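You operate a simulated robot arm through the tools that you are given. There is no shell and no other tool. Be economical: measure what you need, move in short steps, check, and stop when the job is done.

You are at the controls of a simulated two-armed robot. One attempt, no reset.

## Task
Hold the loose cover down with one hand and peel its film off with the other.
Fine: the cover is too light to stay by itself. Drop the film in the film bin, then brush the dust off the cover and put the brush back. Set down upright: dust brush. What is to be rubbed or washed off counts as gone when no trace of it is left.

It is judged by the outcome, as a careful person would: the job done as asked, and still so three seconds after it is handed in. It fails if anything else is knocked over, pushed out of place, dropped, spilled or broken. A push-on lid holds only when it is set on centred and level and pressed home; a screw cap is set on level and turned clockwise until tight.

## Robot
Two 7-joint arms with two-finger grippers on one trunk, on a base that drives. Base frame: it is fixed to the floor where the robot stands at the start and does not move with it; the origin is under the middle of the robot, x ahead of it, y to its left, z up; the surface under the hand at the start is at about z = 80. Readings come in cm, degrees, newtons and seconds.
The left shoulder is at the start at [9.9, 21.6, 109.1], the right one opposite. With the tool pointing down near the work surface each hand reaches from about 34 to 84 cm from the robot's upright axis, wherever it stands, measured 20 degrees to its own side. Places, roughly: film bin [50, 110, 80]; loose cover (30x33x4 cm) [70, 0, 90]. Payload 3.18 kg a hand.
Tool frame (each hand has its own): the origin (TCP) lies between the finger pads and is the grasp point; the fingertips stand 3 cm ahead of it; z points along the fingers, y is the line along which they close. The gripper opens to 14.4 cm. The gripper's body begins 10.3 cm behind the TCP.
Orientation is told as [roll, pitch, yaw] about the base's x, y, z axes, in that order, counted from this pose: with the fingers straight down and closing along the base's y, the tool's x points along the base's -x, its y along +y and its z along -z.

## Interface
- The arms move only by the tool step_arm. It takes "left_motion", "right_motion" or both (then of equal length, played together; a hand with none holds still); each is a list of rows, each a list of 7 numbers: the shift along the base's x, y, z in cm, then the turn, a rotation vector about the base's x, y, z in rad, then the finger opening in cm, from 0 to 14.4. In form: [[tx, ty, tz, ax, ay, az, gripper], ...]. A call has 1 to 10 rows; each row is the pose to reach, as a shift and turn from the pose commanded when the call began. Each row takes 0.2 s and may step no farther than 5 cm and 8.6 degrees from the row before; otherwise, or with a gripper value out of range, the whole call is refused. A pose out of reach is approached as far as the arm can. The call stops where the force on the tool passes 40 N (or 10 N more than at its start, if that is more) or the arm is blocked; 0.2 s more then pass. Each finger halts on what it meets, pressing with about 33 N; the grip force reading is that of the motor and also rises with nothing between the fingers. The clock runs only during rows and for 0.2 s after the last one: add rows that repeat a pose to give the fingers time. The reply holds the time, the measured pose of the TCP, the force on the tool along the base axes, the opening and the grip force, in the units named above and with some noise, with the torque about the TCP (base axes, N m) and any sound that the robot's microphone picked up, and new pictures: "pictures" is both (left out), scene, wrist or none (wrist: the cameras of the hands that moved).
- Cameras (640 x 400 px; columns grow to the right, rows downward): "scene" is now at [20.87, -1.12, 128.07]; the picture's right is [-0.13, -0.99, 0.00], its down [-0.55, 0.07, -0.83] and it looks along [0.82, -0.11, -0.56] (base axes); focal length 276 px, centre (320, 200). "left" rides on the left gripper at [7.6, -1.6, -14.3] in its tool frame; the picture's right is [0.21, 0.98, 0.00], its down [-0.84, 0.18, -0.51] and it looks along [-0.50, 0.11, 0.86] (tool axes); focal length 218 px, centre (320, 200). "right" rides on the right gripper at [7.6, 1.6, -14.3] in its tool frame; the picture's right is [-0.21, 0.98, 0.00], its down [-0.84, -0.18, -0.51] and it looks along [-0.50, -0.11, 0.86] (tool axes); focal length 218 px, centre (320, 200). There is no depth. A picture from a camera that has moved, and an enlarged one, comes with that camera's place and axes in the base frame and with its lens.
- raise_lower(by): slides the trunk up (or, below 0, down) by that many cm; the arms and the scene camera ride with it, the base frame stays. It gives what a move gives, with no picture.
- roll_base(legs): drives the robot by 1 to 6 legs, each [ahead, left, turn to the left] in cm, cm and degrees, along the robot's own axes; the way and the turn of a leg run together, so that a leg with both is an arc; at most 150 cm and 180 degrees a leg. The arms and the cameras ride along, it lands a little off, and it stops where it bumps. It gives what a move gives, and a new picture of the scene camera.
- pan_tilt(pan, tilt): turns the head with the scene camera to pan (to the left, within 80 degrees either way) and tilt (down, from -29 to 69), counted from straight ahead of the robot. It gives what a move gives, and a new picture of the scene camera.
- inspect(camera, box): a new picture of the part [left, top, right, bottom] of that camera's present view, enlarged. The clock stands still meanwhile.
- job_done(): hands the job in; it is judged then, once.

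Work in short steps. Places have to be worked out from the pictures, the camera data and where the tool is seen: move nearer, look again, correct. Check each grasp and each placing, and mend what went wrong. You have 120 turns and 260 pictures in all, those below and enlarged ones among them. Open the grippers and draw the arms clear of the work before you hand the job in, unless the task says otherwise; then end with one line.

The tools are called after "Call:" as name(argument=value, ...) on one line, values as JSON. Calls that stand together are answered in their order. step_arm: Moves the arms, as the interface text tells. Its arguments: {"type":"object","properties":{"left_motion":{"type":"array"},"right_motion":{"type":"array"},"pictures":{"type":"string","enum":["both","scene","wrist","none"]}},"required":[]} The other tools are called the same way: raise_lower (by) slides the trunk up or down; roll_base (legs) drives the base; pan_tilt (pan, tilt) turns the head that bears the scene camera; inspect (camera, box) takes an enlarged picture of a part of a camera's view; job_done () hands the job in.

At the start:

```text
t: 0.0
left_eef_pos: [47.75, 12.99, 113.23]
left_tool_rot: [0.0, -0.1, 0.1]
left_ft_force: [-0.7, 0.4, 0.3]
left_torque: [0.01, 0.01, 0.01]
left_width: 14.38
left_gripper_force: 0.0
right_eef_pos: [45.29, -20.21, 114.06]
right_tool_rot: [0.1, -0.1, 0.0]
right_ft_force: [0.1, 0.3, 0.3]
right_torque: [-0.02, 0.04, 0.0]
right_width: 14.37
right_gripper_force: 0.0
trunk travel left (down, up): [-17.5, 19.4]
robot x, y, heading: [-0.2, 0.18, -0.1]
head pan, tilt: [-7.7, 33.8]
```

scene: 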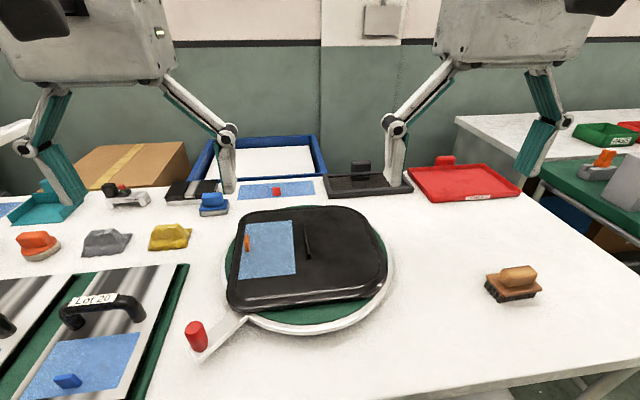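
right: 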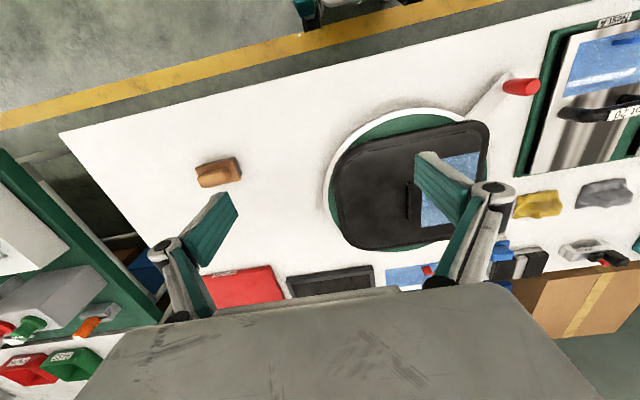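
left: 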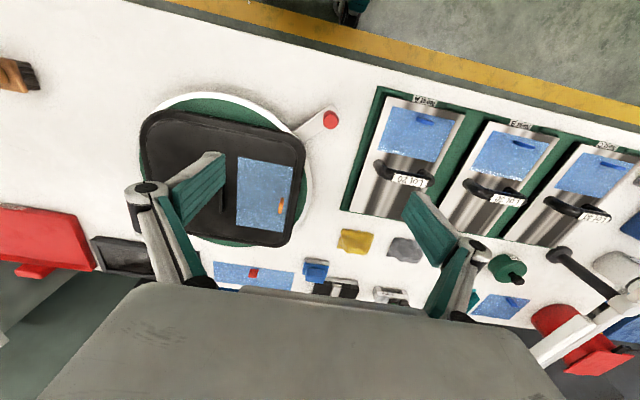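

I'll look closely at the cover, its film and tab, and at the brush first.

Call:
inspect(camera="scene", box=[180, 190, 420, 350])

Call:
inspect(camera="scene", box=[450, 230, 570, 330])

Call:
pan_tilt(pan=60, tilt=33)

```text
2.50 times, centred on (300, 270) of scene
camera zoom: at [20.87, -1.12, 128.07], right [-0.13, -0.99, 0.0], down [-0.55, 0.07, -0.83], along [0.82, -0.11, -0.56], focal length 689 px, centre (370, 25)
```

zoom: 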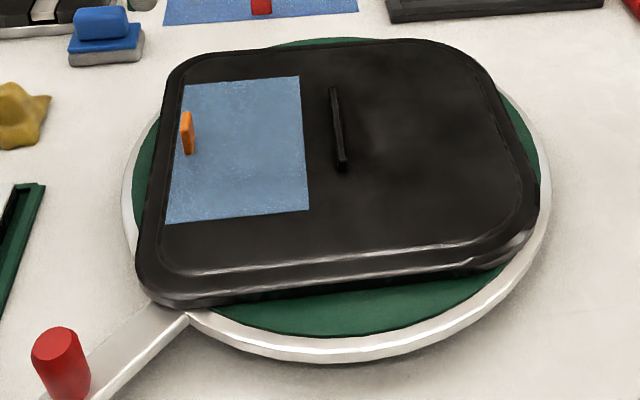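

```text
4.00 times, centred on (510, 280) of scene
camera zoom: at [20.87, -1.12, 128.07], right [-0.13, -0.99, 0.0], down [-0.55, 0.07, -0.83], along [0.82, -0.11, -0.56], focal length 1102 px, centre (-440, -120)
```

zoom: 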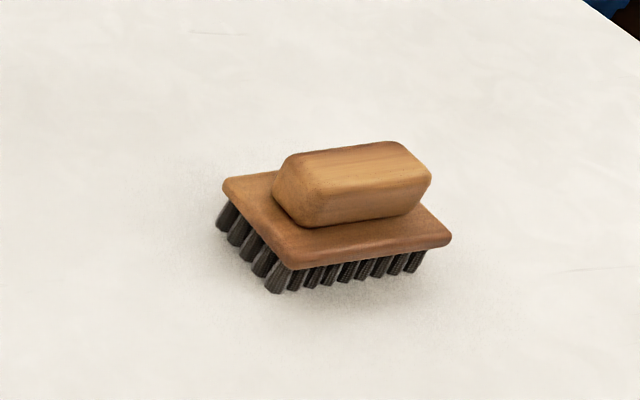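

```text
t: 1.4
left_eef_pos: [47.65, 12.92, 113.16]
left_tool_rot: [0.1, 0.1, 0.1]
left_ft_force: [-0.8, 0.6, 0.5]
left_torque: [0.01, -0.02, 0.0]
left_width: 14.39
left_gripper_force: 0.1
right_eef_pos: [45.3, -20.08, 114.14]
right_tool_rot: [0.0, 0.0, 0.0]
right_ft_force: [-0.2, 0.4, -1.6]
right_torque: [0.0, 0.01, -0.03]
right_width: 14.41
right_gripper_force: 0.1
trunk travel left (down, up): [-17.5, 19.4]
robot x, y, heading: [-0.12, 0.38, 0.2]
head pan, tilt: [60.0, 33.0]
camera scene: at [16.54, 7.77, 128.19], right [0.87, -0.5, 0.0], down [-0.27, -0.47, -0.84], along [0.42, 0.73, -0.54], focal length 276 px, centre (320, 200)
```

scene: 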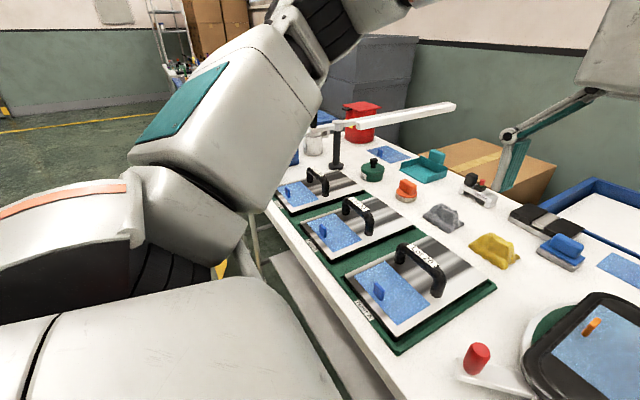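

The tab triangulates to about (67, 8.6, 87), so the cover top is around z=86. I'll look straight down at the cover with the head.

Call:
pan_tilt(pan=0, tilt=45)

Call:
inspect(camera="left", box=[130, 80, 330, 260])

Call:
inspect(camera="right", box=[310, 90, 510, 260])

```text
t: 2.7
left_eef_pos: [47.76, 12.88, 113.17]
left_tool_rot: [0.0, 0.0, 0.1]
left_ft_force: [0.4, 0.2, 0.4]
left_torque: [0.01, -0.01, 0.02]
left_width: 14.4
left_gripper_force: 0.0
right_eef_pos: [45.21, -20.22, 114.21]
right_tool_rot: [-0.1, 0.0, 0.0]
right_ft_force: [-0.6, -0.5, -0.6]
right_torque: [0.05, 0.04, -0.01]
right_width: 14.41
right_gripper_force: 0.1
trunk travel left (down, up): [-17.5, 19.4]
robot x, y, heading: [-0.02, -0.12, -0.2]
head pan, tilt: [0.0, 45.0]
camera scene: at [20.21, 0.07, 126.4], right [0.0, -1.0, 0.0], down [-0.71, 0.0, -0.71], along [0.71, 0.0, -0.71], focal length 276 px, centre (320, 200)
```

scene: 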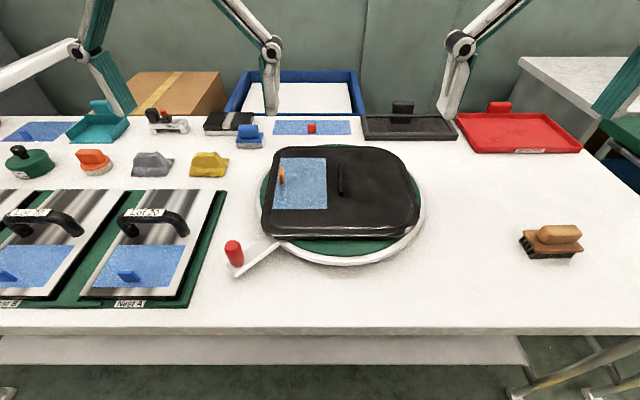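

```text
2.22 times, centred on (230, 170) of left
camera zoom: at [40.11, 11.53, 127.37], right [-0.21, 0.98, 0.0], down [0.84, 0.18, 0.51], along [0.5, 0.11, -0.86], focal length 485 px, centre (520, 267)
```

zoom: 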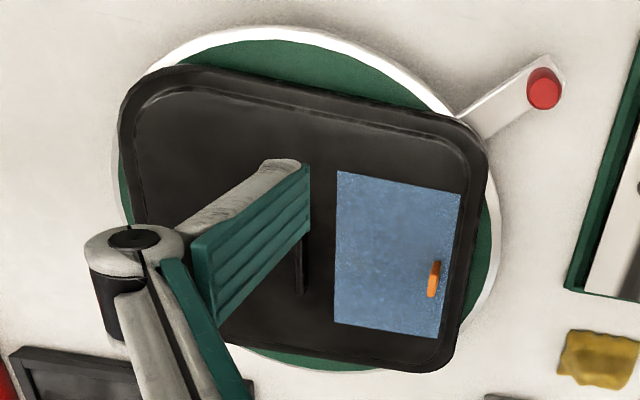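

```text
2.35 times, centred on (410, 175) of right
camera zoom: at [37.5, -18.58, 128.48], right [0.21, 0.98, 0.0], down [0.84, -0.18, 0.51], along [0.5, -0.11, -0.86], focal length 514 px, centre (108, 259)
```

zoom: 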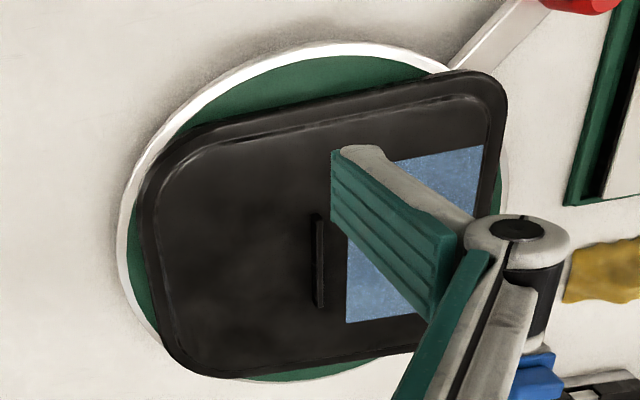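

Now an enlarged look at the cover from the head to see where the dust lies.

Call:
inspect(camera="scene", box=[255, 140, 430, 250])

Call:
inspect(camera="scene", box=[330, 140, 420, 200])

Call:
inspect(camera="scene", box=[510, 215, 590, 265])

```text
3.64 times, centred on (342, 195) of scene
camera zoom: at [20.21, 0.07, 126.4], right [0.0, -1.0, 0.0], down [-0.71, 0.0, -0.71], along [0.71, 0.0, -0.71], focal length 1002 px, centre (238, 218)
```

zoom: 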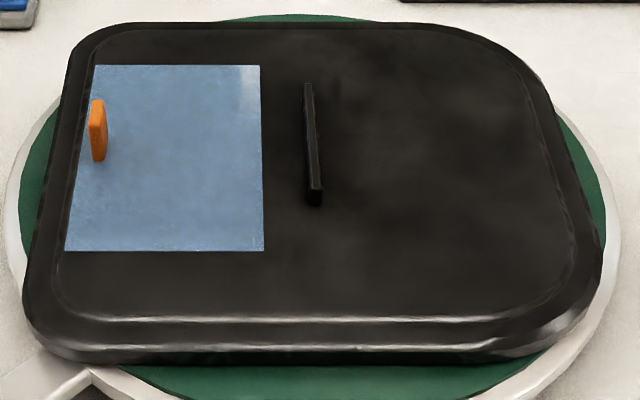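

```text
6.67 times, centred on (375, 170) of scene
camera zoom: at [20.21, 0.07, 126.4], right [0.0, -1.0, 0.0], down [-0.71, 0.0, -0.71], along [0.71, 0.0, -0.71], focal length 1837 px, centre (-47, 400)
```

zoom: 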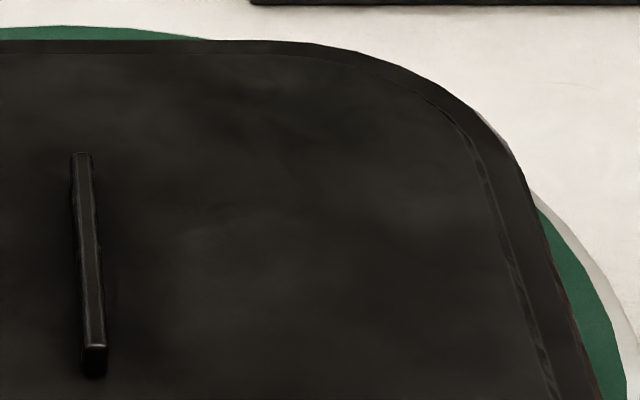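

```text
8.00 times, centred on (550, 240) of scene
camera zoom: at [20.21, 0.07, 126.4], right [0.0, -1.0, 0.0], down [-0.71, 0.0, -0.71], along [0.71, 0.0, -0.71], focal length 2205 px, centre (-1520, -120)
```

zoom: 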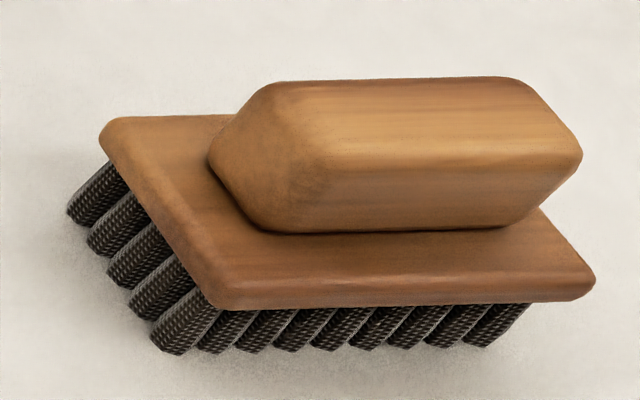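

The film spans about x 58–75, y −1.4–9.7. The rib is at the cover centre (~66, −4.3) and is about 9 cm long along x. I'll bring the right hand over the rib, yawed 90° so it can grip the rib by its ends, and move the left hand aside.

Call:
step_arm(right_motion=[[2, 1.6, -1, 0, 0, 0.15, 14.4], [4, 3.2, -2, 0, 0, 0.3, 14.4], [6, 4.8, -3, 0, 0, 0.45, 14.4], [8, 6.4, -4, 0, 0, 0.6, 14.4], [10, 8, -5, 0, 0, 0.75, 14.4], [12, 9.6, -6, 0, 0, 0.9, 14.4], [14, 11.2, -7, 0, 0, 1.05, 14.4], [16, 12.8, -8, 0, 0, 1.2, 14.4], [18, 14.4, -9, 0, 0, 1.35, 14.4], [20.3, 15.6, -9, 0, 0, 1.5, 14.4]], left_motion=[[0, 1.5, 0, 0, 0, 0, 14.4], [0, 3, 0, 0, 0, 0, 14.4], [0, 4.5, 0, 0, 0, 0, 14.4], [0, 6, 0, 0, 0, 0, 14.4], [0, 8, 0, 0, 0, 0, 14.4], [0, 10, 0, 0, 0, 0, 14.4], [0, 10, 0, 0, 0, 0, 14.4], [0, 10, 0, 0, 0, 0, 14.4], [0, 10, 0, 0, 0, 0, 14.4], [0, 10, 0, 0, 0, 0, 14.4]])

```text
t: 4.9
left_eef_pos: [47.6, 23.04, 113.11]
left_tool_rot: [0.1, -0.1, 0.1]
left_ft_force: [-1.5, -0.6, 0.6]
left_torque: [0.05, 0.0, 0.01]
left_width: 14.39
left_gripper_force: 0.1
right_eef_pos: [55.4, -2.5, 96.5]
right_tool_rot: [1.4, -12.3, 45.7]
right_ft_force: [-0.9, 0.7, -0.7]
right_torque: [0.0, -0.04, -0.02]
right_width: 14.41
right_gripper_force: 0.0
right hand out of reach, approached as far as the arm can: row 3, 4, 5, 6, 7, 8, 9, 10
trunk travel left (down, up): [-17.5, 19.4]
robot x, y, heading: [0.36, -0.14, 0.1]
head pan, tilt: [0.0, 45.0]
camera scene: at [20.21, 0.04, 126.38], right [0.0, -1.0, 0.0], down [-0.71, 0.0, -0.71], along [0.71, 0.0, -0.71], focal length 276 px, centre (320, 200)
camera right: at [47.06, -9.16, 108.8], right [-0.56, 0.83, 0.07], down [0.64, 0.38, 0.67], along [0.53, 0.42, -0.74], focal length 218 px, centre (320, 200)
camera left: at [39.95, 21.53, 127.32], right [-0.21, 0.98, 0.0], down [0.84, 0.18, 0.51], along [0.5, 0.11, -0.86], focal length 218 px, centre (320, 200)
```

scene: 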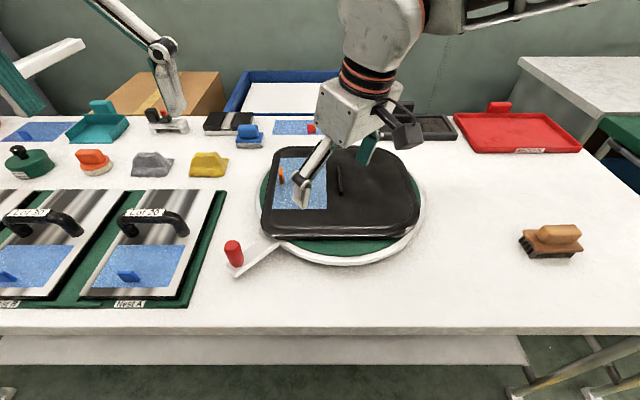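
right: 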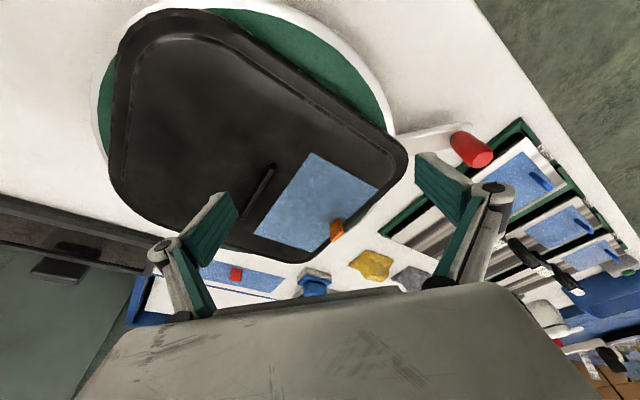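
left: 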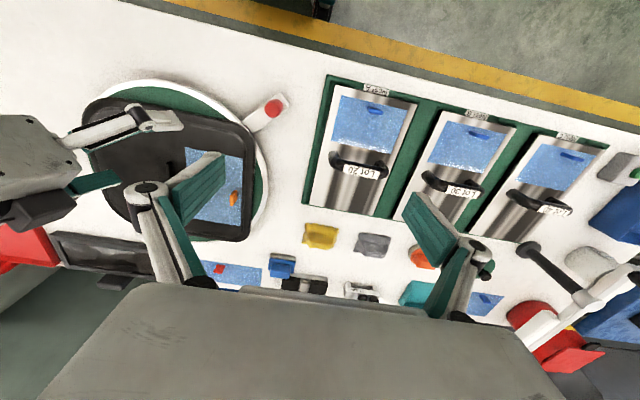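

Yaw +90 is out of the right arm's reach. I'll turn it back to yaw 0 and move up and clear, then check the readings.

Call:
step_arm(right_motion=[[-1, -2, 3, 0, 0, -0.15, 14.4], [-2, -4, 6, 0, 0, -0.3, 14.4], [-3, -6, 8, 0, 0, -0.45, 14.4], [-4, -8, 10, 0, 0, -0.6, 14.4], [-5, -9, 11, 0, 0, -0.75, 14.4]], pictures="none")

```text
t: 6.1
left_eef_pos: [47.65, 23.01, 113.11]
left_tool_rot: [0.0, 0.0, 0.1]
left_ft_force: [0.6, 0.1, -0.6]
left_torque: [0.03, 0.01, 0.03]
left_width: 14.39
left_gripper_force: 0.0
right_eef_pos: [50.13, -12.0, 107.02]
right_tool_rot: [1.4, -12.3, 2.5]
right_ft_force: [-0.1, 0.8, -0.8]
right_torque: [0.01, 0.0, 0.02]
right_width: 14.4
right_gripper_force: 0.0
trunk travel left (down, up): [-17.5, 19.4]
robot x, y, heading: [-0.02, 0.15, -0.1]
head pan, tilt: [0.0, 45.0]
```

Commanded pose equals attained pose. I'll level the hand and try the opposite yaw (−90°).

Call:
step_arm(right_motion=[[0, 0, 1, 0, 0.1, -0.02, 14.4], [1, 0, 2, -0.02, 0.21, -0.04, 14.4], [3, 1, 2, -0.02, 0.21, -0.04, 14.4], [6, 2, 1, -0.02, 0.21, -0.04, 14.4], [9, 3, 0, -0.02, 0.21, -0.04, 14.4], [12, 4, -1, -0.02, 0.21, -0.04, 14.4], [14, 6, -2, -0.02, 0.21, -0.04, 14.4]], pictures="none")

Call:
step_arm(right_motion=[[0, 0, 0, 0, 0, -0.15, 14.4], [0, 0, 0, 0, 0, -0.3, 14.4], [0, 0, 0, 0, 0, -0.45, 14.4], [0, 0, 0, 0, 0, -0.6, 14.4], [0, 0, 0, 0, 0, -0.75, 14.4], [0, 0, 0, 0, 0, -0.9, 14.4], [0, 0, 0, 0, 0, -1.05, 14.4], [0, 0, 0, 0, 0, -1.2, 14.4], [0, 0, 0, 0, 0, -1.35, 14.4], [0, 0, 0, 0, 0, -1.5, 14.4]])

```text
t: 7.7
left_eef_pos: [47.65, 23.07, 112.99]
left_tool_rot: [-0.1, 0.0, 0.2]
left_ft_force: [0.3, 0.4, -1.0]
left_torque: [0.0, 0.02, 0.0]
left_width: 14.4
left_gripper_force: 0.2
right_eef_pos: [63.93, -5.83, 104.95]
right_tool_rot: [0.5, -0.2, 0.5]
right_ft_force: [0.3, -0.4, 0.3]
right_torque: [0.01, 0.0, 0.0]
right_width: 14.42
right_gripper_force: 0.1
trunk travel left (down, up): [-17.5, 19.4]
robot x, y, heading: [0.11, -0.46, 0.1]
head pan, tilt: [0.0, 45.0]
```

```text
t: 9.9
left_eef_pos: [47.55, 22.98, 113.19]
left_tool_rot: [0.0, 0.0, 0.1]
left_ft_force: [0.6, -0.7, 0.0]
left_torque: [-0.01, -0.05, 0.0]
left_width: 14.4
left_gripper_force: 0.0
right_eef_pos: [64.01, -6.04, 105.14]
right_tool_rot: [0.6, -0.3, -85.6]
right_ft_force: [0.6, 0.7, 0.5]
right_torque: [0.0, -0.01, 0.01]
right_width: 14.41
right_gripper_force: 0.1
trunk travel left (down, up): [-17.5, 19.4]
robot x, y, heading: [0.17, -0.03, -0.0]
head pan, tilt: [0.0, 45.0]
camera scene: at [20.21, 0.06, 126.39], right [0.0, -1.0, 0.0], down [-0.71, 0.0, -0.71], along [0.71, 0.0, -0.71], focal length 276 px, centre (320, 200)
camera right: at [64.83, 1.72, 119.41], right [0.99, -0.13, 0.01], down [-0.12, -0.85, 0.51], along [-0.06, -0.51, -0.86], focal length 218 px, centre (320, 200)
```

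scene: 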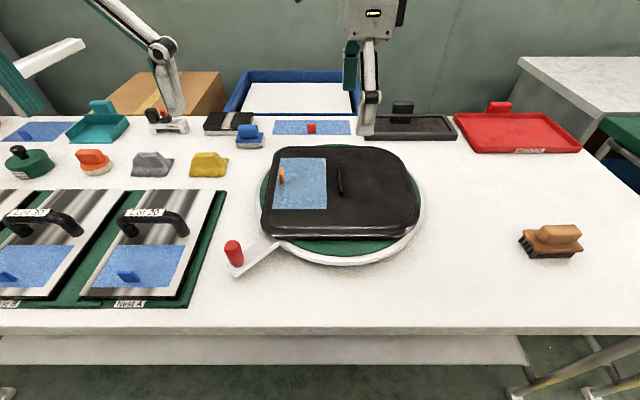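
right: 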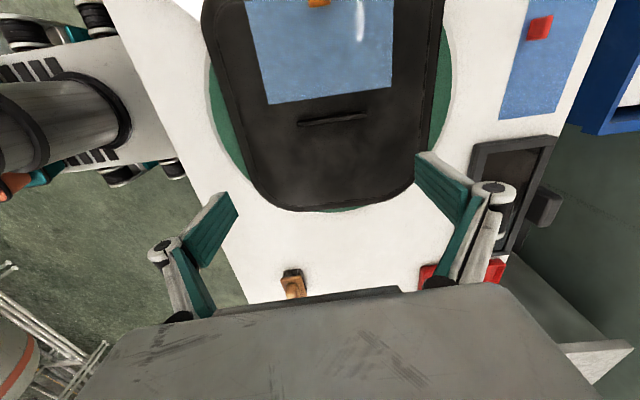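

Yaw −90 works. I'll look closely at the rib and the dust from this wrist camera.

Call:
inspect(camera="right", box=[200, 0, 460, 215])

Call:
inspect(camera="right", box=[260, 90, 420, 215])

```text
1.86 times, centred on (330, 108) of right
camera zoom: at [64.83, 1.72, 119.41], right [0.99, -0.13, 0.01], down [-0.12, -0.85, 0.51], along [-0.06, -0.51, -0.86], focal length 406 px, centre (301, 372)
```

zoom: 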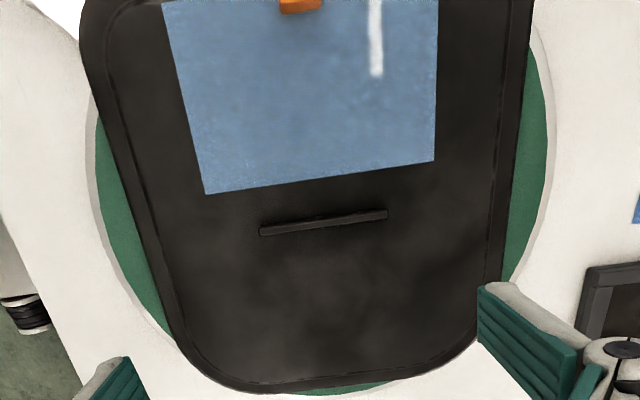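

```text
3.20 times, centred on (340, 152) of right
camera zoom: at [64.83, 1.72, 119.41], right [0.99, -0.13, 0.01], down [-0.12, -0.85, 0.51], along [-0.06, -0.51, -0.86], focal length 698 px, centre (256, 352)
```

zoom: 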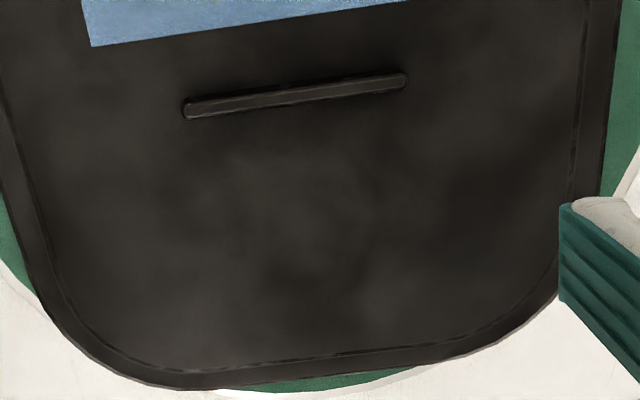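

The rib runs from x≈61.3 to 70.8 at y≈−4.45. I'll finish the yaw, lean the right hand back (body toward −y), and go above the rib.

Call:
step_arm(right_motion=[[1, 0, -2, 0, 0, -0.077, 14.4], [2.0, 0.9, -5, 0, 0, -0.077, 14.4]], pictures="none")

Call:
step_arm(right_motion=[[0, 0, -2, 0.125, 0, 0, 14.4], [0, 0, -5, 0.25, 0, 0, 14.4], [0, 0, -7, 0.25, 0, 0, 14.4], [0, 0, -7, 0.25, 0, 0, 14.4]])

```text
t: 10.5
left_eef_pos: [47.69, 23.05, 112.99]
left_tool_rot: [0.0, 0.1, 0.1]
left_ft_force: [0.4, -1.2, 0.2]
left_torque: [0.03, -0.02, 0.03]
left_width: 14.4
left_gripper_force: 0.0
right_eef_pos: [66.18, -5.08, 99.89]
right_tool_rot: [0.6, -0.3, -89.9]
right_ft_force: [0.2, -0.5, 0.2]
right_torque: [0.0, 0.01, 0.0]
right_width: 14.39
right_gripper_force: 0.0
trunk travel left (down, up): [-17.5, 19.4]
robot x, y, heading: [0.28, -0.08, -0.1]
head pan, tilt: [0.0, 45.0]
```

```text
t: 11.5
left_eef_pos: [47.55, 22.97, 113.11]
left_tool_rot: [0.1, 0.0, 0.0]
left_ft_force: [0.6, 0.1, 0.2]
left_torque: [0.02, 0.0, 0.02]
left_width: 14.41
left_gripper_force: 0.2
right_eef_pos: [66.11, -5.1, 93.16]
right_tool_rot: [0.6, 14.0, -89.9]
right_ft_force: [0.0, 0.1, 0.1]
right_torque: [-0.02, -0.02, -0.01]
right_width: 14.4
right_gripper_force: 0.1
trunk travel left (down, up): [-17.5, 19.4]
robot x, y, heading: [-0.08, 0.35, 0.0]
head pan, tilt: [0.0, 45.0]
camera scene: at [20.2, 0.04, 126.4], right [0.0, -1.0, 0.0], down [-0.71, 0.0, -0.71], along [0.71, 0.0, -0.71], focal length 276 px, centre (320, 200)
camera right: at [67.5, -1.23, 108.93], right [0.98, -0.2, -0.04], down [-0.18, -0.94, 0.28], along [-0.1, -0.27, -0.96], focal length 218 px, centre (320, 200)
```

scene: 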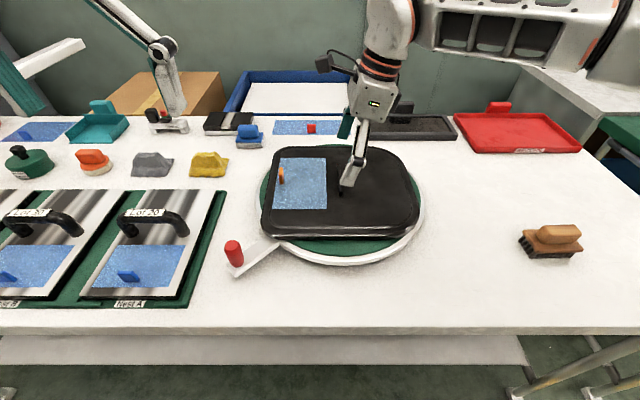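
right: 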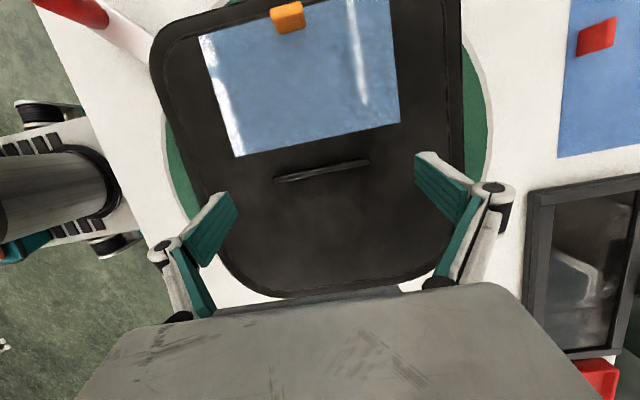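

Projection agrees with the rib position. I'll descend in small steps, watching for contact force.

Call:
step_arm(right_motion=[[0, 0, -1, 0, 0, 0, 14.4], [0, 0, -2, 0, 0, 0, 14.4], [0, 0, -2.8, 0, 0, 0, 14.4], [0, 0, -2.8, 0, 0, 0, 14.4]], pictures="wrist")

```text
t: 12.5
left_eef_pos: [47.74, 22.96, 113.09]
left_tool_rot: [0.1, 0.0, 0.1]
left_ft_force: [-0.3, -0.5, 0.1]
left_torque: [-0.02, 0.01, 0.0]
left_width: 14.41
left_gripper_force: 0.1
right_eef_pos: [65.88, -5.1, 90.42]
right_tool_rot: [0.6, 14.2, -89.8]
right_ft_force: [-0.2, 0.3, 0.6]
right_torque: [-0.01, 0.02, 0.0]
right_width: 14.38
right_gripper_force: 0.0
trunk travel left (down, up): [-17.5, 19.4]
robot x, y, heading: [-0.02, 0.07, 0.2]
head pan, tilt: [0.0, 45.0]
camera right: at [67.38, -1.23, 106.12], right [0.98, -0.2, -0.04], down [-0.18, -0.94, 0.29], along [-0.1, -0.27, -0.96], focal length 218 px, centre (320, 200)
```

right: 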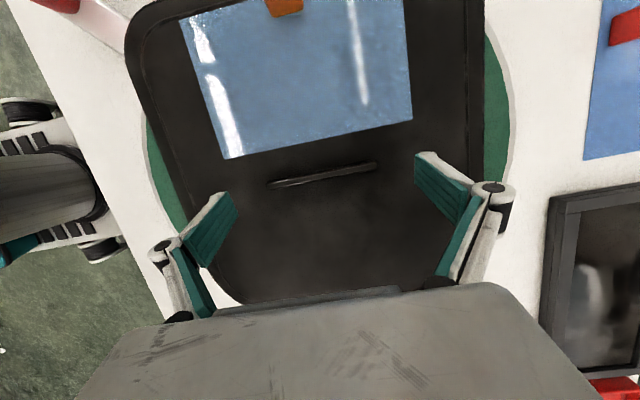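

No contact yet; tips at about z 87.4. I'll go down further in small steps until there is some force.

Call:
step_arm(right_motion=[[0, 0, -0.4, 0, 0, 0, 14.4], [0, 0, -0.8, 0, 0, 0, 14.4], [0, 0, -0.8, 0, 0, 0, 14.4]], pictures="none")

Call:
step_arm(right_motion=[[0, 0, -0.2, 0, 0, 0, 14.4], [0, 0, -0.4, 0, 0, 0, 14.4], [0, 0, -0.4, 0, 0, 0, 14.4]], pictures="wrist")

```text
t: 13.3
left_eef_pos: [47.58, 22.85, 113.17]
left_tool_rot: [0.0, -0.1, 0.1]
left_ft_force: [-1.2, 0.2, -0.2]
left_torque: [-0.01, 0.03, 0.0]
left_width: 14.39
left_gripper_force: 0.0
right_eef_pos: [66.02, -5.13, 89.63]
right_tool_rot: [0.5, 14.1, -90.0]
right_ft_force: [-0.1, 0.6, 1.0]
right_torque: [0.0, -0.03, 0.02]
right_width: 14.39
right_gripper_force: 0.0
trunk travel left (down, up): [-17.5, 19.4]
robot x, y, heading: [-0.41, -0.12, -0.2]
head pan, tilt: [0.0, 45.0]
```

```text
t: 14.1
left_eef_pos: [47.66, 23.01, 113.13]
left_tool_rot: [0.0, 0.0, 0.1]
left_ft_force: [-0.2, -0.1, -1.0]
left_torque: [0.01, 0.02, -0.02]
left_width: 14.4
left_gripper_force: 0.1
right_eef_pos: [66.01, -5.15, 89.14]
right_tool_rot: [0.6, 14.1, -89.9]
right_ft_force: [-0.3, 0.3, -0.1]
right_torque: [-0.01, -0.01, 0.01]
right_width: 14.4
right_gripper_force: 0.1
trunk travel left (down, up): [-17.5, 19.4]
robot x, y, heading: [0.23, 0.18, 0.3]
head pan, tilt: [0.0, 45.0]
camera right: at [67.44, -1.24, 104.87], right [0.98, -0.2, -0.04], down [-0.18, -0.94, 0.29], along [-0.1, -0.27, -0.96], focal length 218 px, centre (320, 200)
```

right: 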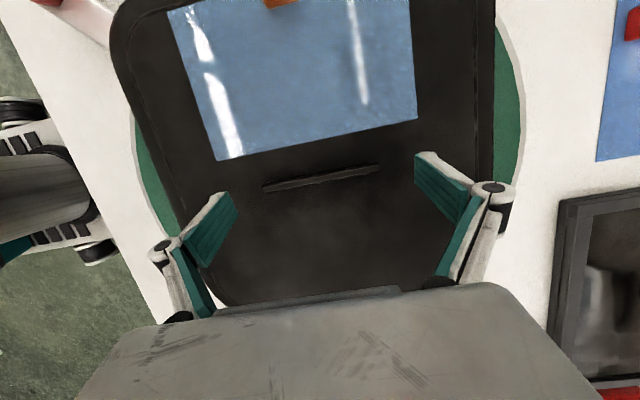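

Still free of contact; continue down gently.

Call:
step_arm(right_motion=[[0, 0, -0.2, 0, 0, 0, 14.4], [0, 0, -0.4, 0, 0, 0, 14.4], [0, 0, -0.4, 0, 0, 0, 14.4]], pictures="none")

Call:
step_arm(right_motion=[[0, 0, -0.2, 0, 0, 0, 14.4], [0, 0, -0.4, 0, 0, 0, 14.4], [0, 0, -0.4, 0, 0, 0, 14.4]], pictures="wrist")

```text
t: 14.9
left_eef_pos: [47.55, 22.98, 113.05]
left_tool_rot: [0.1, 0.0, 0.1]
left_ft_force: [0.4, 0.3, -1.5]
left_torque: [-0.03, 0.02, 0.04]
left_width: 14.43
left_gripper_force: 0.1
right_eef_pos: [65.93, -5.15, 88.79]
right_tool_rot: [0.5, 14.2, -89.9]
right_ft_force: [-0.2, -0.1, 0.0]
right_torque: [-0.03, -0.02, 0.0]
right_width: 14.38
right_gripper_force: 0.0
trunk travel left (down, up): [-17.5, 19.4]
robot x, y, heading: [0.2, -0.21, 0.1]
head pan, tilt: [0.0, 45.0]
```

```text
t: 15.7
left_eef_pos: [47.6, 23.02, 113.13]
left_tool_rot: [0.0, 0.0, 0.1]
left_ft_force: [0.5, 0.8, 0.5]
left_torque: [-0.01, -0.02, -0.01]
left_width: 14.37
left_gripper_force: 0.0
right_eef_pos: [66.06, -5.19, 88.43]
right_tool_rot: [0.7, 14.1, -89.8]
right_ft_force: [-0.7, -0.5, 0.5]
right_torque: [-0.01, -0.01, 0.0]
right_width: 14.4
right_gripper_force: 0.0
trunk travel left (down, up): [-17.5, 19.4]
robot x, y, heading: [-0.09, 0.03, 0.2]
head pan, tilt: [0.0, 45.0]
camera right: at [67.41, -1.24, 104.1], right [0.98, -0.2, -0.04], down [-0.18, -0.94, 0.29], along [-0.1, -0.27, -0.96], focal length 218 px, centre (320, 200)
```

right: 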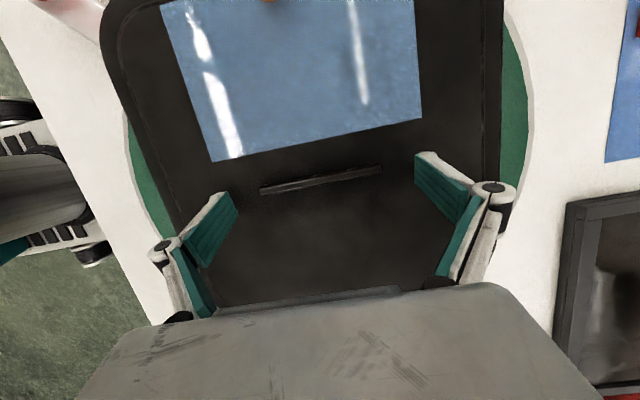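

Parallax suggests the cover surface is at about z=85; the tips are nearly there. A little further.

Call:
step_arm(right_motion=[[0, 0, -0.15, 0, 0, 0, 14.4], [0, 0, -0.3, 0, 0, 0, 14.4], [0, 0, -0.3, 0, 0, 0, 14.4]], pictures="none")

Call:
step_arm(right_motion=[[0, 0, -0.15, 0, 0, 0, 14.4], [0, 0, -0.3, 0, 0, 0, 14.4], [0, 0, -0.3, 0, 0, 0, 14.4]], pictures="none")

```text
t: 16.5
left_eef_pos: [47.69, 22.97, 113.21]
left_tool_rot: [0.0, 0.0, 0.1]
left_ft_force: [-0.5, -0.8, -0.7]
left_torque: [0.04, -0.01, 0.01]
left_width: 14.41
left_gripper_force: 0.1
right_eef_pos: [65.96, -5.13, 88.11]
right_tool_rot: [0.6, 14.1, -89.9]
right_ft_force: [0.2, 0.3, -0.5]
right_torque: [0.0, -0.05, 0.01]
right_width: 14.41
right_gripper_force: 0.0
trunk travel left (down, up): [-17.5, 19.4]
robot x, y, heading: [0.23, -0.02, 0.3]
head pan, tilt: [0.0, 45.0]
```

```text
t: 17.3
left_eef_pos: [47.6, 22.99, 113.09]
left_tool_rot: [-0.1, 0.1, 0.0]
left_ft_force: [0.1, -0.2, -0.4]
left_torque: [-0.02, 0.04, -0.03]
left_width: 14.4
left_gripper_force: 0.1
right_eef_pos: [66.06, -5.14, 87.83]
right_tool_rot: [0.7, 14.1, -89.9]
right_ft_force: [-0.6, -1.0, 1.2]
right_torque: [0.03, 0.04, -0.01]
right_width: 14.41
right_gripper_force: 0.1
trunk travel left (down, up): [-17.5, 19.4]
robot x, y, heading: [-0.35, -0.02, 0.2]
head pan, tilt: [0.0, 45.0]
```

Call:
step_arm(right_motion=[[0, 0, -0.15, 0, 0, 0, 14.4], [0, 0, -0.3, 0, 0, 0, 14.4], [0, 0, -0.3, 0, 0, 0, 14.4]], pictures="both")

Call:
inspect(camera="scene", box=[255, 120, 430, 230])

```text
t: 18.1
left_eef_pos: [47.65, 23.03, 113.07]
left_tool_rot: [-0.1, 0.0, 0.1]
left_ft_force: [0.7, 0.6, 0.5]
left_torque: [-0.02, 0.03, 0.0]
left_width: 14.41
left_gripper_force: 0.0
right_eef_pos: [66.14, -5.01, 87.54]
right_tool_rot: [0.6, 14.1, -89.9]
right_ft_force: [-0.1, -0.3, 2.2]
right_torque: [-0.03, 0.17, 0.0]
right_width: 14.39
right_gripper_force: 0.0
trunk travel left (down, up): [-17.5, 19.4]
robot x, y, heading: [0.03, -0.22, -0.1]
head pan, tilt: [0.0, 45.0]
camera scene: at [20.2, 0.06, 126.4], right [0.0, -1.0, 0.0], down [-0.71, 0.0, -0.71], along [0.71, 0.0, -0.71], focal length 276 px, centre (320, 200)
camera right: at [67.43, -1.2, 103.22], right [0.98, -0.2, -0.04], down [-0.18, -0.94, 0.28], along [-0.1, -0.27, -0.96], focal length 218 px, centre (320, 200)
```

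scene: 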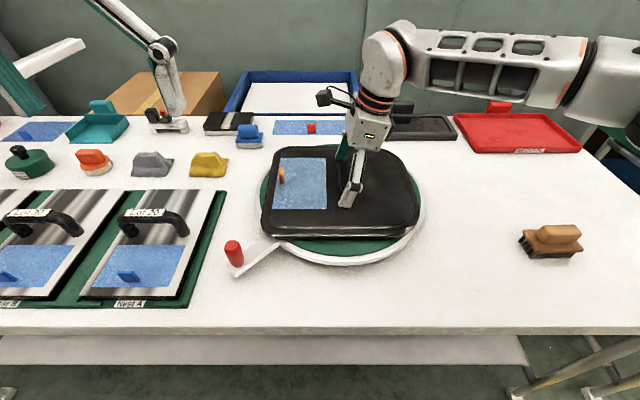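
right: 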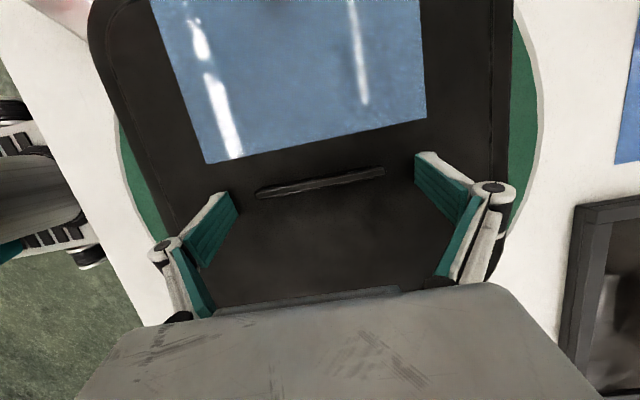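

```text
3.64 times, centred on (342, 175) of scene
camera zoom: at [20.2, 0.06, 126.4], right [0.0, -1.0, 0.0], down [-0.71, 0.0, -0.71], along [0.71, 0.0, -0.71], focal length 1002 px, centre (238, 291)
```

zoom: 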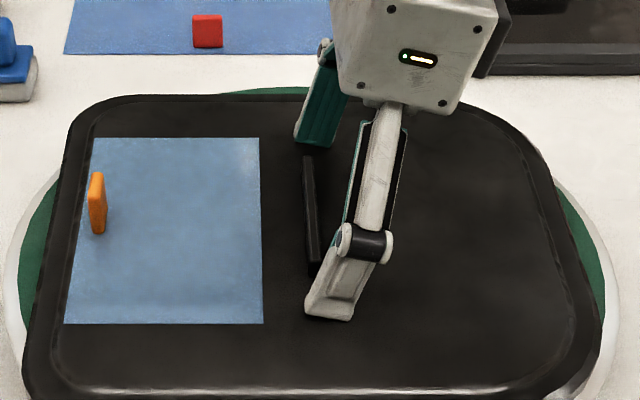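

Light contact (2.2 N): the cover top is at about z=84.5. Fingers straddle the rib and are centred; I'll shift slightly +y and close gradually.

Call:
step_arm(right_motion=[[0, 0.4, 0.15, 0, 0, 0, 13], [-0.1, 0.5, 0.15, 0, 0, 0, 12], [-0.1, 0.5, 0.15, 0, 0, 0, 11.2], [-0.1, 0.5, 0.15, 0, 0, 0, 10.8], [-0.1, 0.5, 0.15, 0, 0, 0, 10.8]], pictures="wrist")

Call:
inspect(camera="scene", box=[300, 130, 400, 210])

```text
t: 19.2
left_eef_pos: [47.55, 22.96, 113.27]
left_tool_rot: [0.0, -0.2, 0.0]
left_ft_force: [-0.1, 0.0, -0.2]
left_torque: [0.02, 0.0, 0.01]
left_width: 14.4
left_gripper_force: 0.1
right_eef_pos: [66.35, -4.46, 88.75]
right_tool_rot: [1.6, 14.8, -90.2]
right_ft_force: [9.8, -0.9, 35.1]
right_torque: [0.15, 2.73, -0.3]
right_width: 10.5
right_gripper_force: 33.0
trunk travel left (down, up): [-17.5, 19.4]
robot x, y, heading: [0.13, -0.03, 0.1]
head pan, tilt: [0.0, 45.0]
stopped in row 5 (right hand): the force on the tool passed its limit at 41 N (the readings are from after the stop); the commanded pose is now the measured one
camera right: at [67.51, -0.8, 104.55], right [0.98, -0.21, -0.03], down [-0.2, -0.94, 0.27], along [-0.08, -0.26, -0.96], focal length 218 px, centre (320, 200)
```

right: 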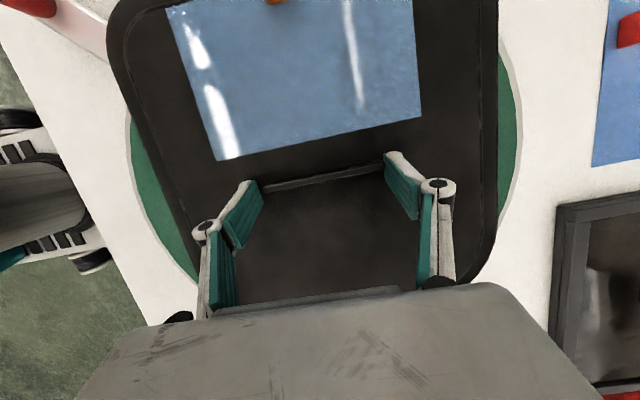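

```text
5.00 times, centred on (350, 170) of scene
camera zoom: at [20.1, 0.08, 126.44], right [0.0, -1.0, 0.0], down [-0.71, 0.0, -0.71], along [0.71, 0.0, -0.71], focal length 1378 px, centre (170, 350)
```

zoom: 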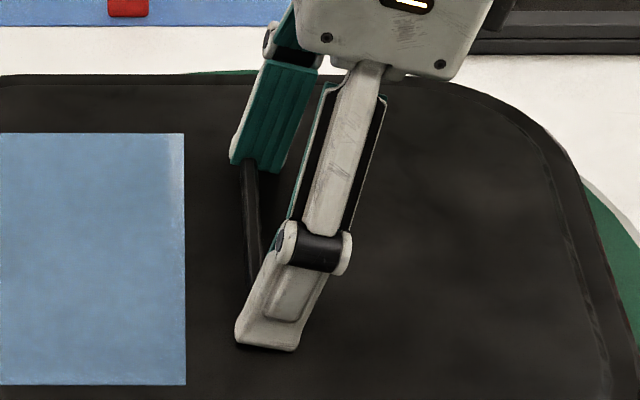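

The fingertips extend as they close, so they pressed on the cover, but the rib is now gripped at 10.5 cm. I'll hold and read the force.

Call:
step_arm(right_motion=[[0, 0, 0.1, 0, 0, 0, 10.3], [0, 0, 0.1, 0, 0, 0, 10.3]], pictures="wrist")

```text
t: 19.8
left_eef_pos: [47.5, 23.06, 113.36]
left_tool_rot: [-0.2, -0.2, 0.0]
left_ft_force: [-0.5, 0.5, 0.3]
left_torque: [-0.01, -0.01, -0.01]
left_width: 14.43
left_gripper_force: 0.0
right_eef_pos: [66.17, -4.39, 88.59]
right_tool_rot: [1.3, 14.6, -89.9]
right_ft_force: [13.7, 4.4, 39.0]
right_torque: [-0.19, 3.24, -0.31]
right_width: 10.65
right_gripper_force: 33.0
trunk travel left (down, up): [-17.5, 19.4]
robot x, y, heading: [0.23, 0.06, -0.2]
head pan, tilt: [0.0, 45.0]
camera right: at [67.44, -0.73, 104.39], right [0.98, -0.21, -0.03], down [-0.19, -0.94, 0.27], along [-0.09, -0.26, -0.96], focal length 218 px, centre (320, 200)
```

right: 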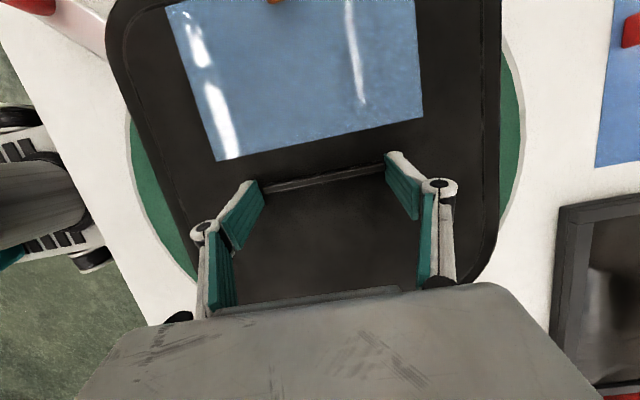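

Force is too high and mostly on the near finger; I'll relax upward a bit.

Call:
step_arm(right_motion=[[0, 0, 0.3, 0, 0, 0, 10.3], [0, 0, 0.6, 0, 0, 0, 10.3], [0, 0, 0.6, 0, 0, 0, 10.3]], pictures="none")

```text
t: 20.6
left_eef_pos: [47.56, 23.02, 113.07]
left_tool_rot: [0.0, 0.0, 0.1]
left_ft_force: [0.8, 0.2, 0.3]
left_torque: [0.0, 0.04, 0.03]
left_width: 14.38
left_gripper_force: 0.2
right_eef_pos: [65.88, -4.47, 88.51]
right_tool_rot: [0.7, 14.3, -90.0]
right_ft_force: [-5.0, -1.6, 25.2]
right_torque: [-0.28, 0.75, 0.16]
right_width: 10.75
right_gripper_force: 13.3
trunk travel left (down, up): [-17.5, 19.4]
robot x, y, heading: [-0.05, -0.08, 0.1]
head pan, tilt: [0.0, 45.0]
```

Hold-down is about 25 N with the rib gripped. Now bring the left hand near the tab, leaned back toward +y.

Call:
step_arm(left_motion=[[3, -1, 0, -0.1, 0, 0, 10], [7, -2, 0, -0.2, 0, 0, 8], [11, -4, -1, -0.3, 0, 0, 6], [15, -6, -3, -0.3, 0, 0, 5], [18, -9, -6, -0.3, 0, 0, 4], [19, -11, -10, -0.3, 0, 0, 4], [19, -11.5, -14, -0.3, 0, 0, 4], [19, -11.5, -16, -0.3, 0, 0, 4]])

```text
refused: row 5 steps farther than a row can; nothing moved
```

Call:
step_arm(left_motion=[[3, -1, 0, -0.1, 0, 0, 10], [7, -2, 0, -0.2, 0, 0, 8], [11, -4, -1, -0.3, 0, 0, 6], [14, -6, -3, -0.3, 0, 0, 5], [16.5, -8.5, -5.5, -0.3, 0, 0, 4], [18.5, -10.5, -9, -0.3, 0, 0, 4], [19, -11.5, -13, -0.3, 0, 0, 4], [19, -11.5, -15, -0.3, 0, 0, 4], [19, -11.5, -15, -0.3, 0, 0, 4]])

```text
t: 22.6
left_eef_pos: [66.72, 11.49, 98.13]
left_tool_rot: [-17.2, 0.0, 0.2]
left_ft_force: [0.0, -0.2, 0.2]
left_torque: [0.0, -0.01, 0.01]
left_width: 4.0
left_gripper_force: 0.1
right_eef_pos: [66.1, -4.57, 88.54]
right_tool_rot: [0.9, 14.3, -90.0]
right_ft_force: [-0.9, 0.6, 6.7]
right_torque: [-0.05, 0.35, -0.03]
right_width: 10.58
right_gripper_force: 1.9
trunk travel left (down, up): [-17.5, 19.4]
robot x, y, heading: [-0.32, -0.18, 0.0]
head pan, tilt: [0.0, 45.0]
camera scene: at [20.19, 0.08, 126.4], right [0.0, -1.0, 0.0], down [-0.71, 0.0, -0.71], along [0.71, 0.0, -0.71], focal length 276 px, centre (320, 200)
camera left: at [58.98, 14.27, 112.14], right [-0.21, 0.93, -0.29], down [0.84, 0.32, 0.43], along [0.5, -0.15, -0.85], focal length 218 px, centre (320, 200)
```

scene: 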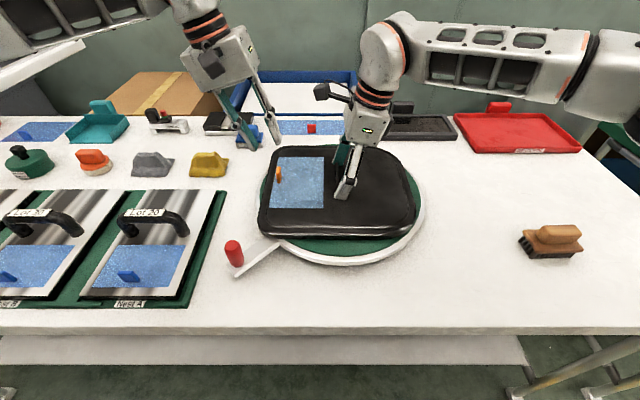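
left: 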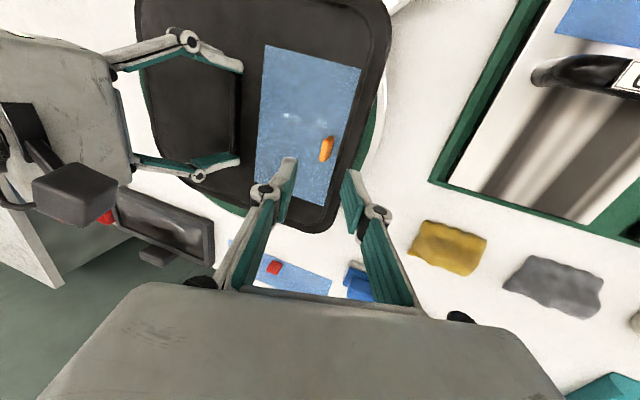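

Grip force on the right dropped; I'll inspect the cover and its contact.

Call:
inspect(camera="scene", box=[250, 130, 430, 270])

Call:
inspect(camera="left", box=[100, 0, 400, 240])

```text
2.86 times, centred on (340, 200) of scene
camera zoom: at [20.19, 0.08, 126.4], right [0.0, -1.0, 0.0], down [-0.71, 0.0, -0.71], along [0.71, 0.0, -0.71], focal length 787 px, centre (263, 200)
```

zoom: 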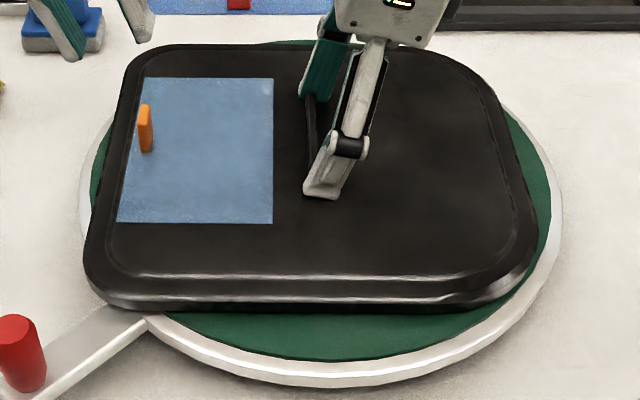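

```text
1.67 times, centred on (250, 120) of left
camera zoom: at [58.98, 14.27, 112.14], right [-0.21, 0.93, -0.29], down [0.84, 0.32, 0.43], along [0.5, -0.15, -0.85], focal length 364 px, centre (437, 333)
```

zoom: 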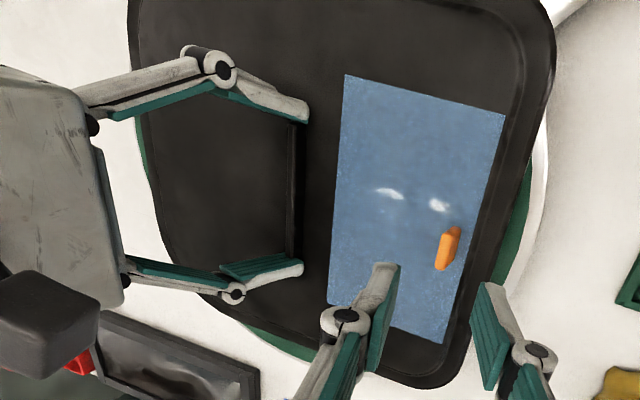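

The rib is held by its ends. I'll firm up the right grip, and bring the left fingers to just above the tab (est. 67, 9.1, ~86).

Call:
step_arm(left_motion=[[0.3, -0.5, -2, 0, 0, 0, 3.5], [0.3, -0.8, -4, 0, 0, 0, 3.5], [0.3, -0.8, -6, 0, 0, 0, 3.5], [0.3, -0.8, -6, 0, 0, 0, 3.5]], right_motion=[[0, 0, -0.1, 0, 0, 0, 10], [0, 0, -0.2, 0, 0, 0, 9.8], [0, 0, -0.2, 0, 0, 0, 9.8], [0, 0, -0.2, 0, 0, 0, 9.8]], pictures="both")

Call:
inspect(camera="scene", box=[250, 110, 370, 210])

```text
t: 23.6
left_eef_pos: [66.73, 10.65, 92.33]
left_tool_rot: [-17.2, -0.1, 0.1]
left_ft_force: [-0.2, 0.0, 0.3]
left_torque: [0.03, -0.02, 0.03]
left_width: 3.48
left_gripper_force: 0.1
right_eef_pos: [66.17, -4.66, 88.85]
right_tool_rot: [1.3, 14.4, -90.1]
right_ft_force: [10.2, -1.9, 29.5]
right_torque: [-0.11, 1.41, -0.25]
right_width: 9.94
right_gripper_force: 33.4
trunk travel left (down, up): [-17.5, 19.4]
robot x, y, heading: [0.2, 0.17, 0.2]
head pan, tilt: [0.0, 45.0]
camera scene: at [20.08, 0.05, 126.46], right [0.0, -1.0, 0.0], down [-0.71, 0.0, -0.71], along [0.71, 0.0, -0.71], focal length 276 px, centre (320, 200)
camera right: at [67.38, -0.89, 104.6], right [0.98, -0.21, -0.03], down [-0.19, -0.94, 0.28], along [-0.09, -0.27, -0.96], focal length 218 px, centre (320, 200)
camera left: at [59.09, 13.53, 106.27], right [-0.21, 0.93, -0.29], down [0.84, 0.32, 0.43], along [0.5, -0.15, -0.85], focal length 218 px, centre (320, 200)
```

scene: 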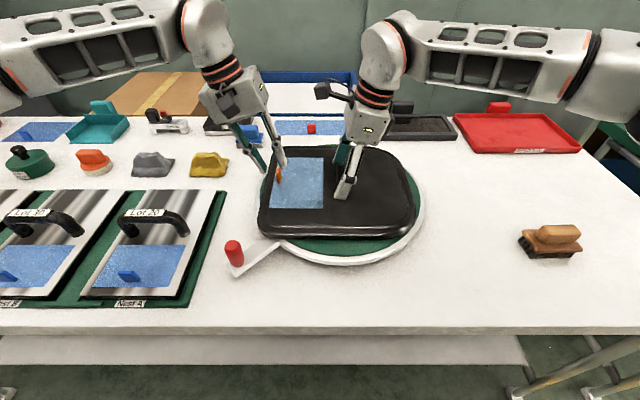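
right: 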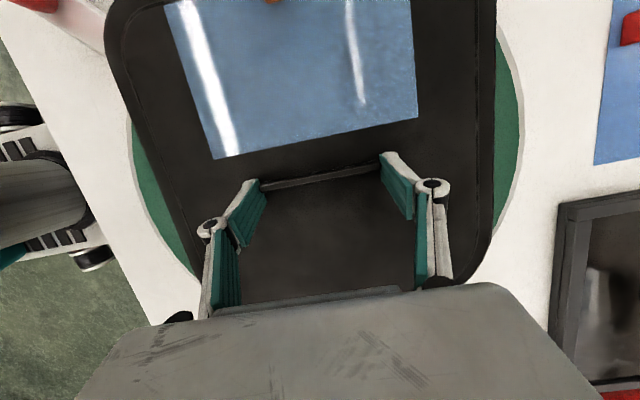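
left: 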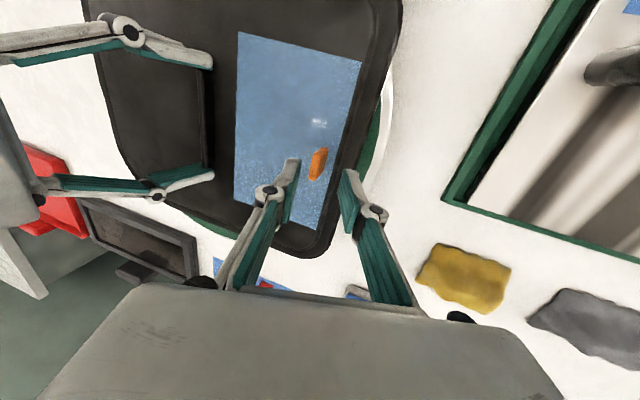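

```text
4.00 times, centred on (310, 160) of scene
camera zoom: at [20.08, 0.05, 126.46], right [0.0, -1.0, 0.0], down [-0.71, 0.0, -0.71], along [0.71, 0.0, -0.71], focal length 1102 px, centre (360, 360)
```

zoom: 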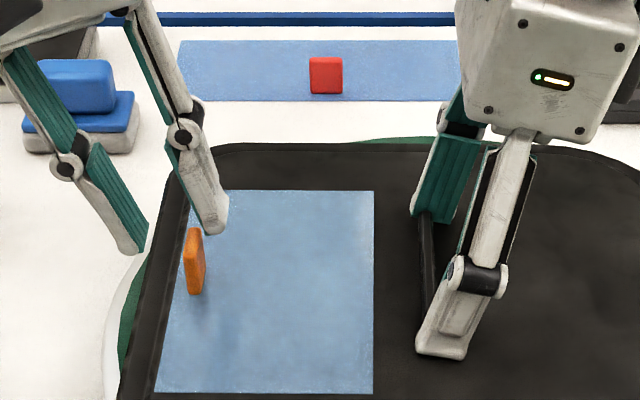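

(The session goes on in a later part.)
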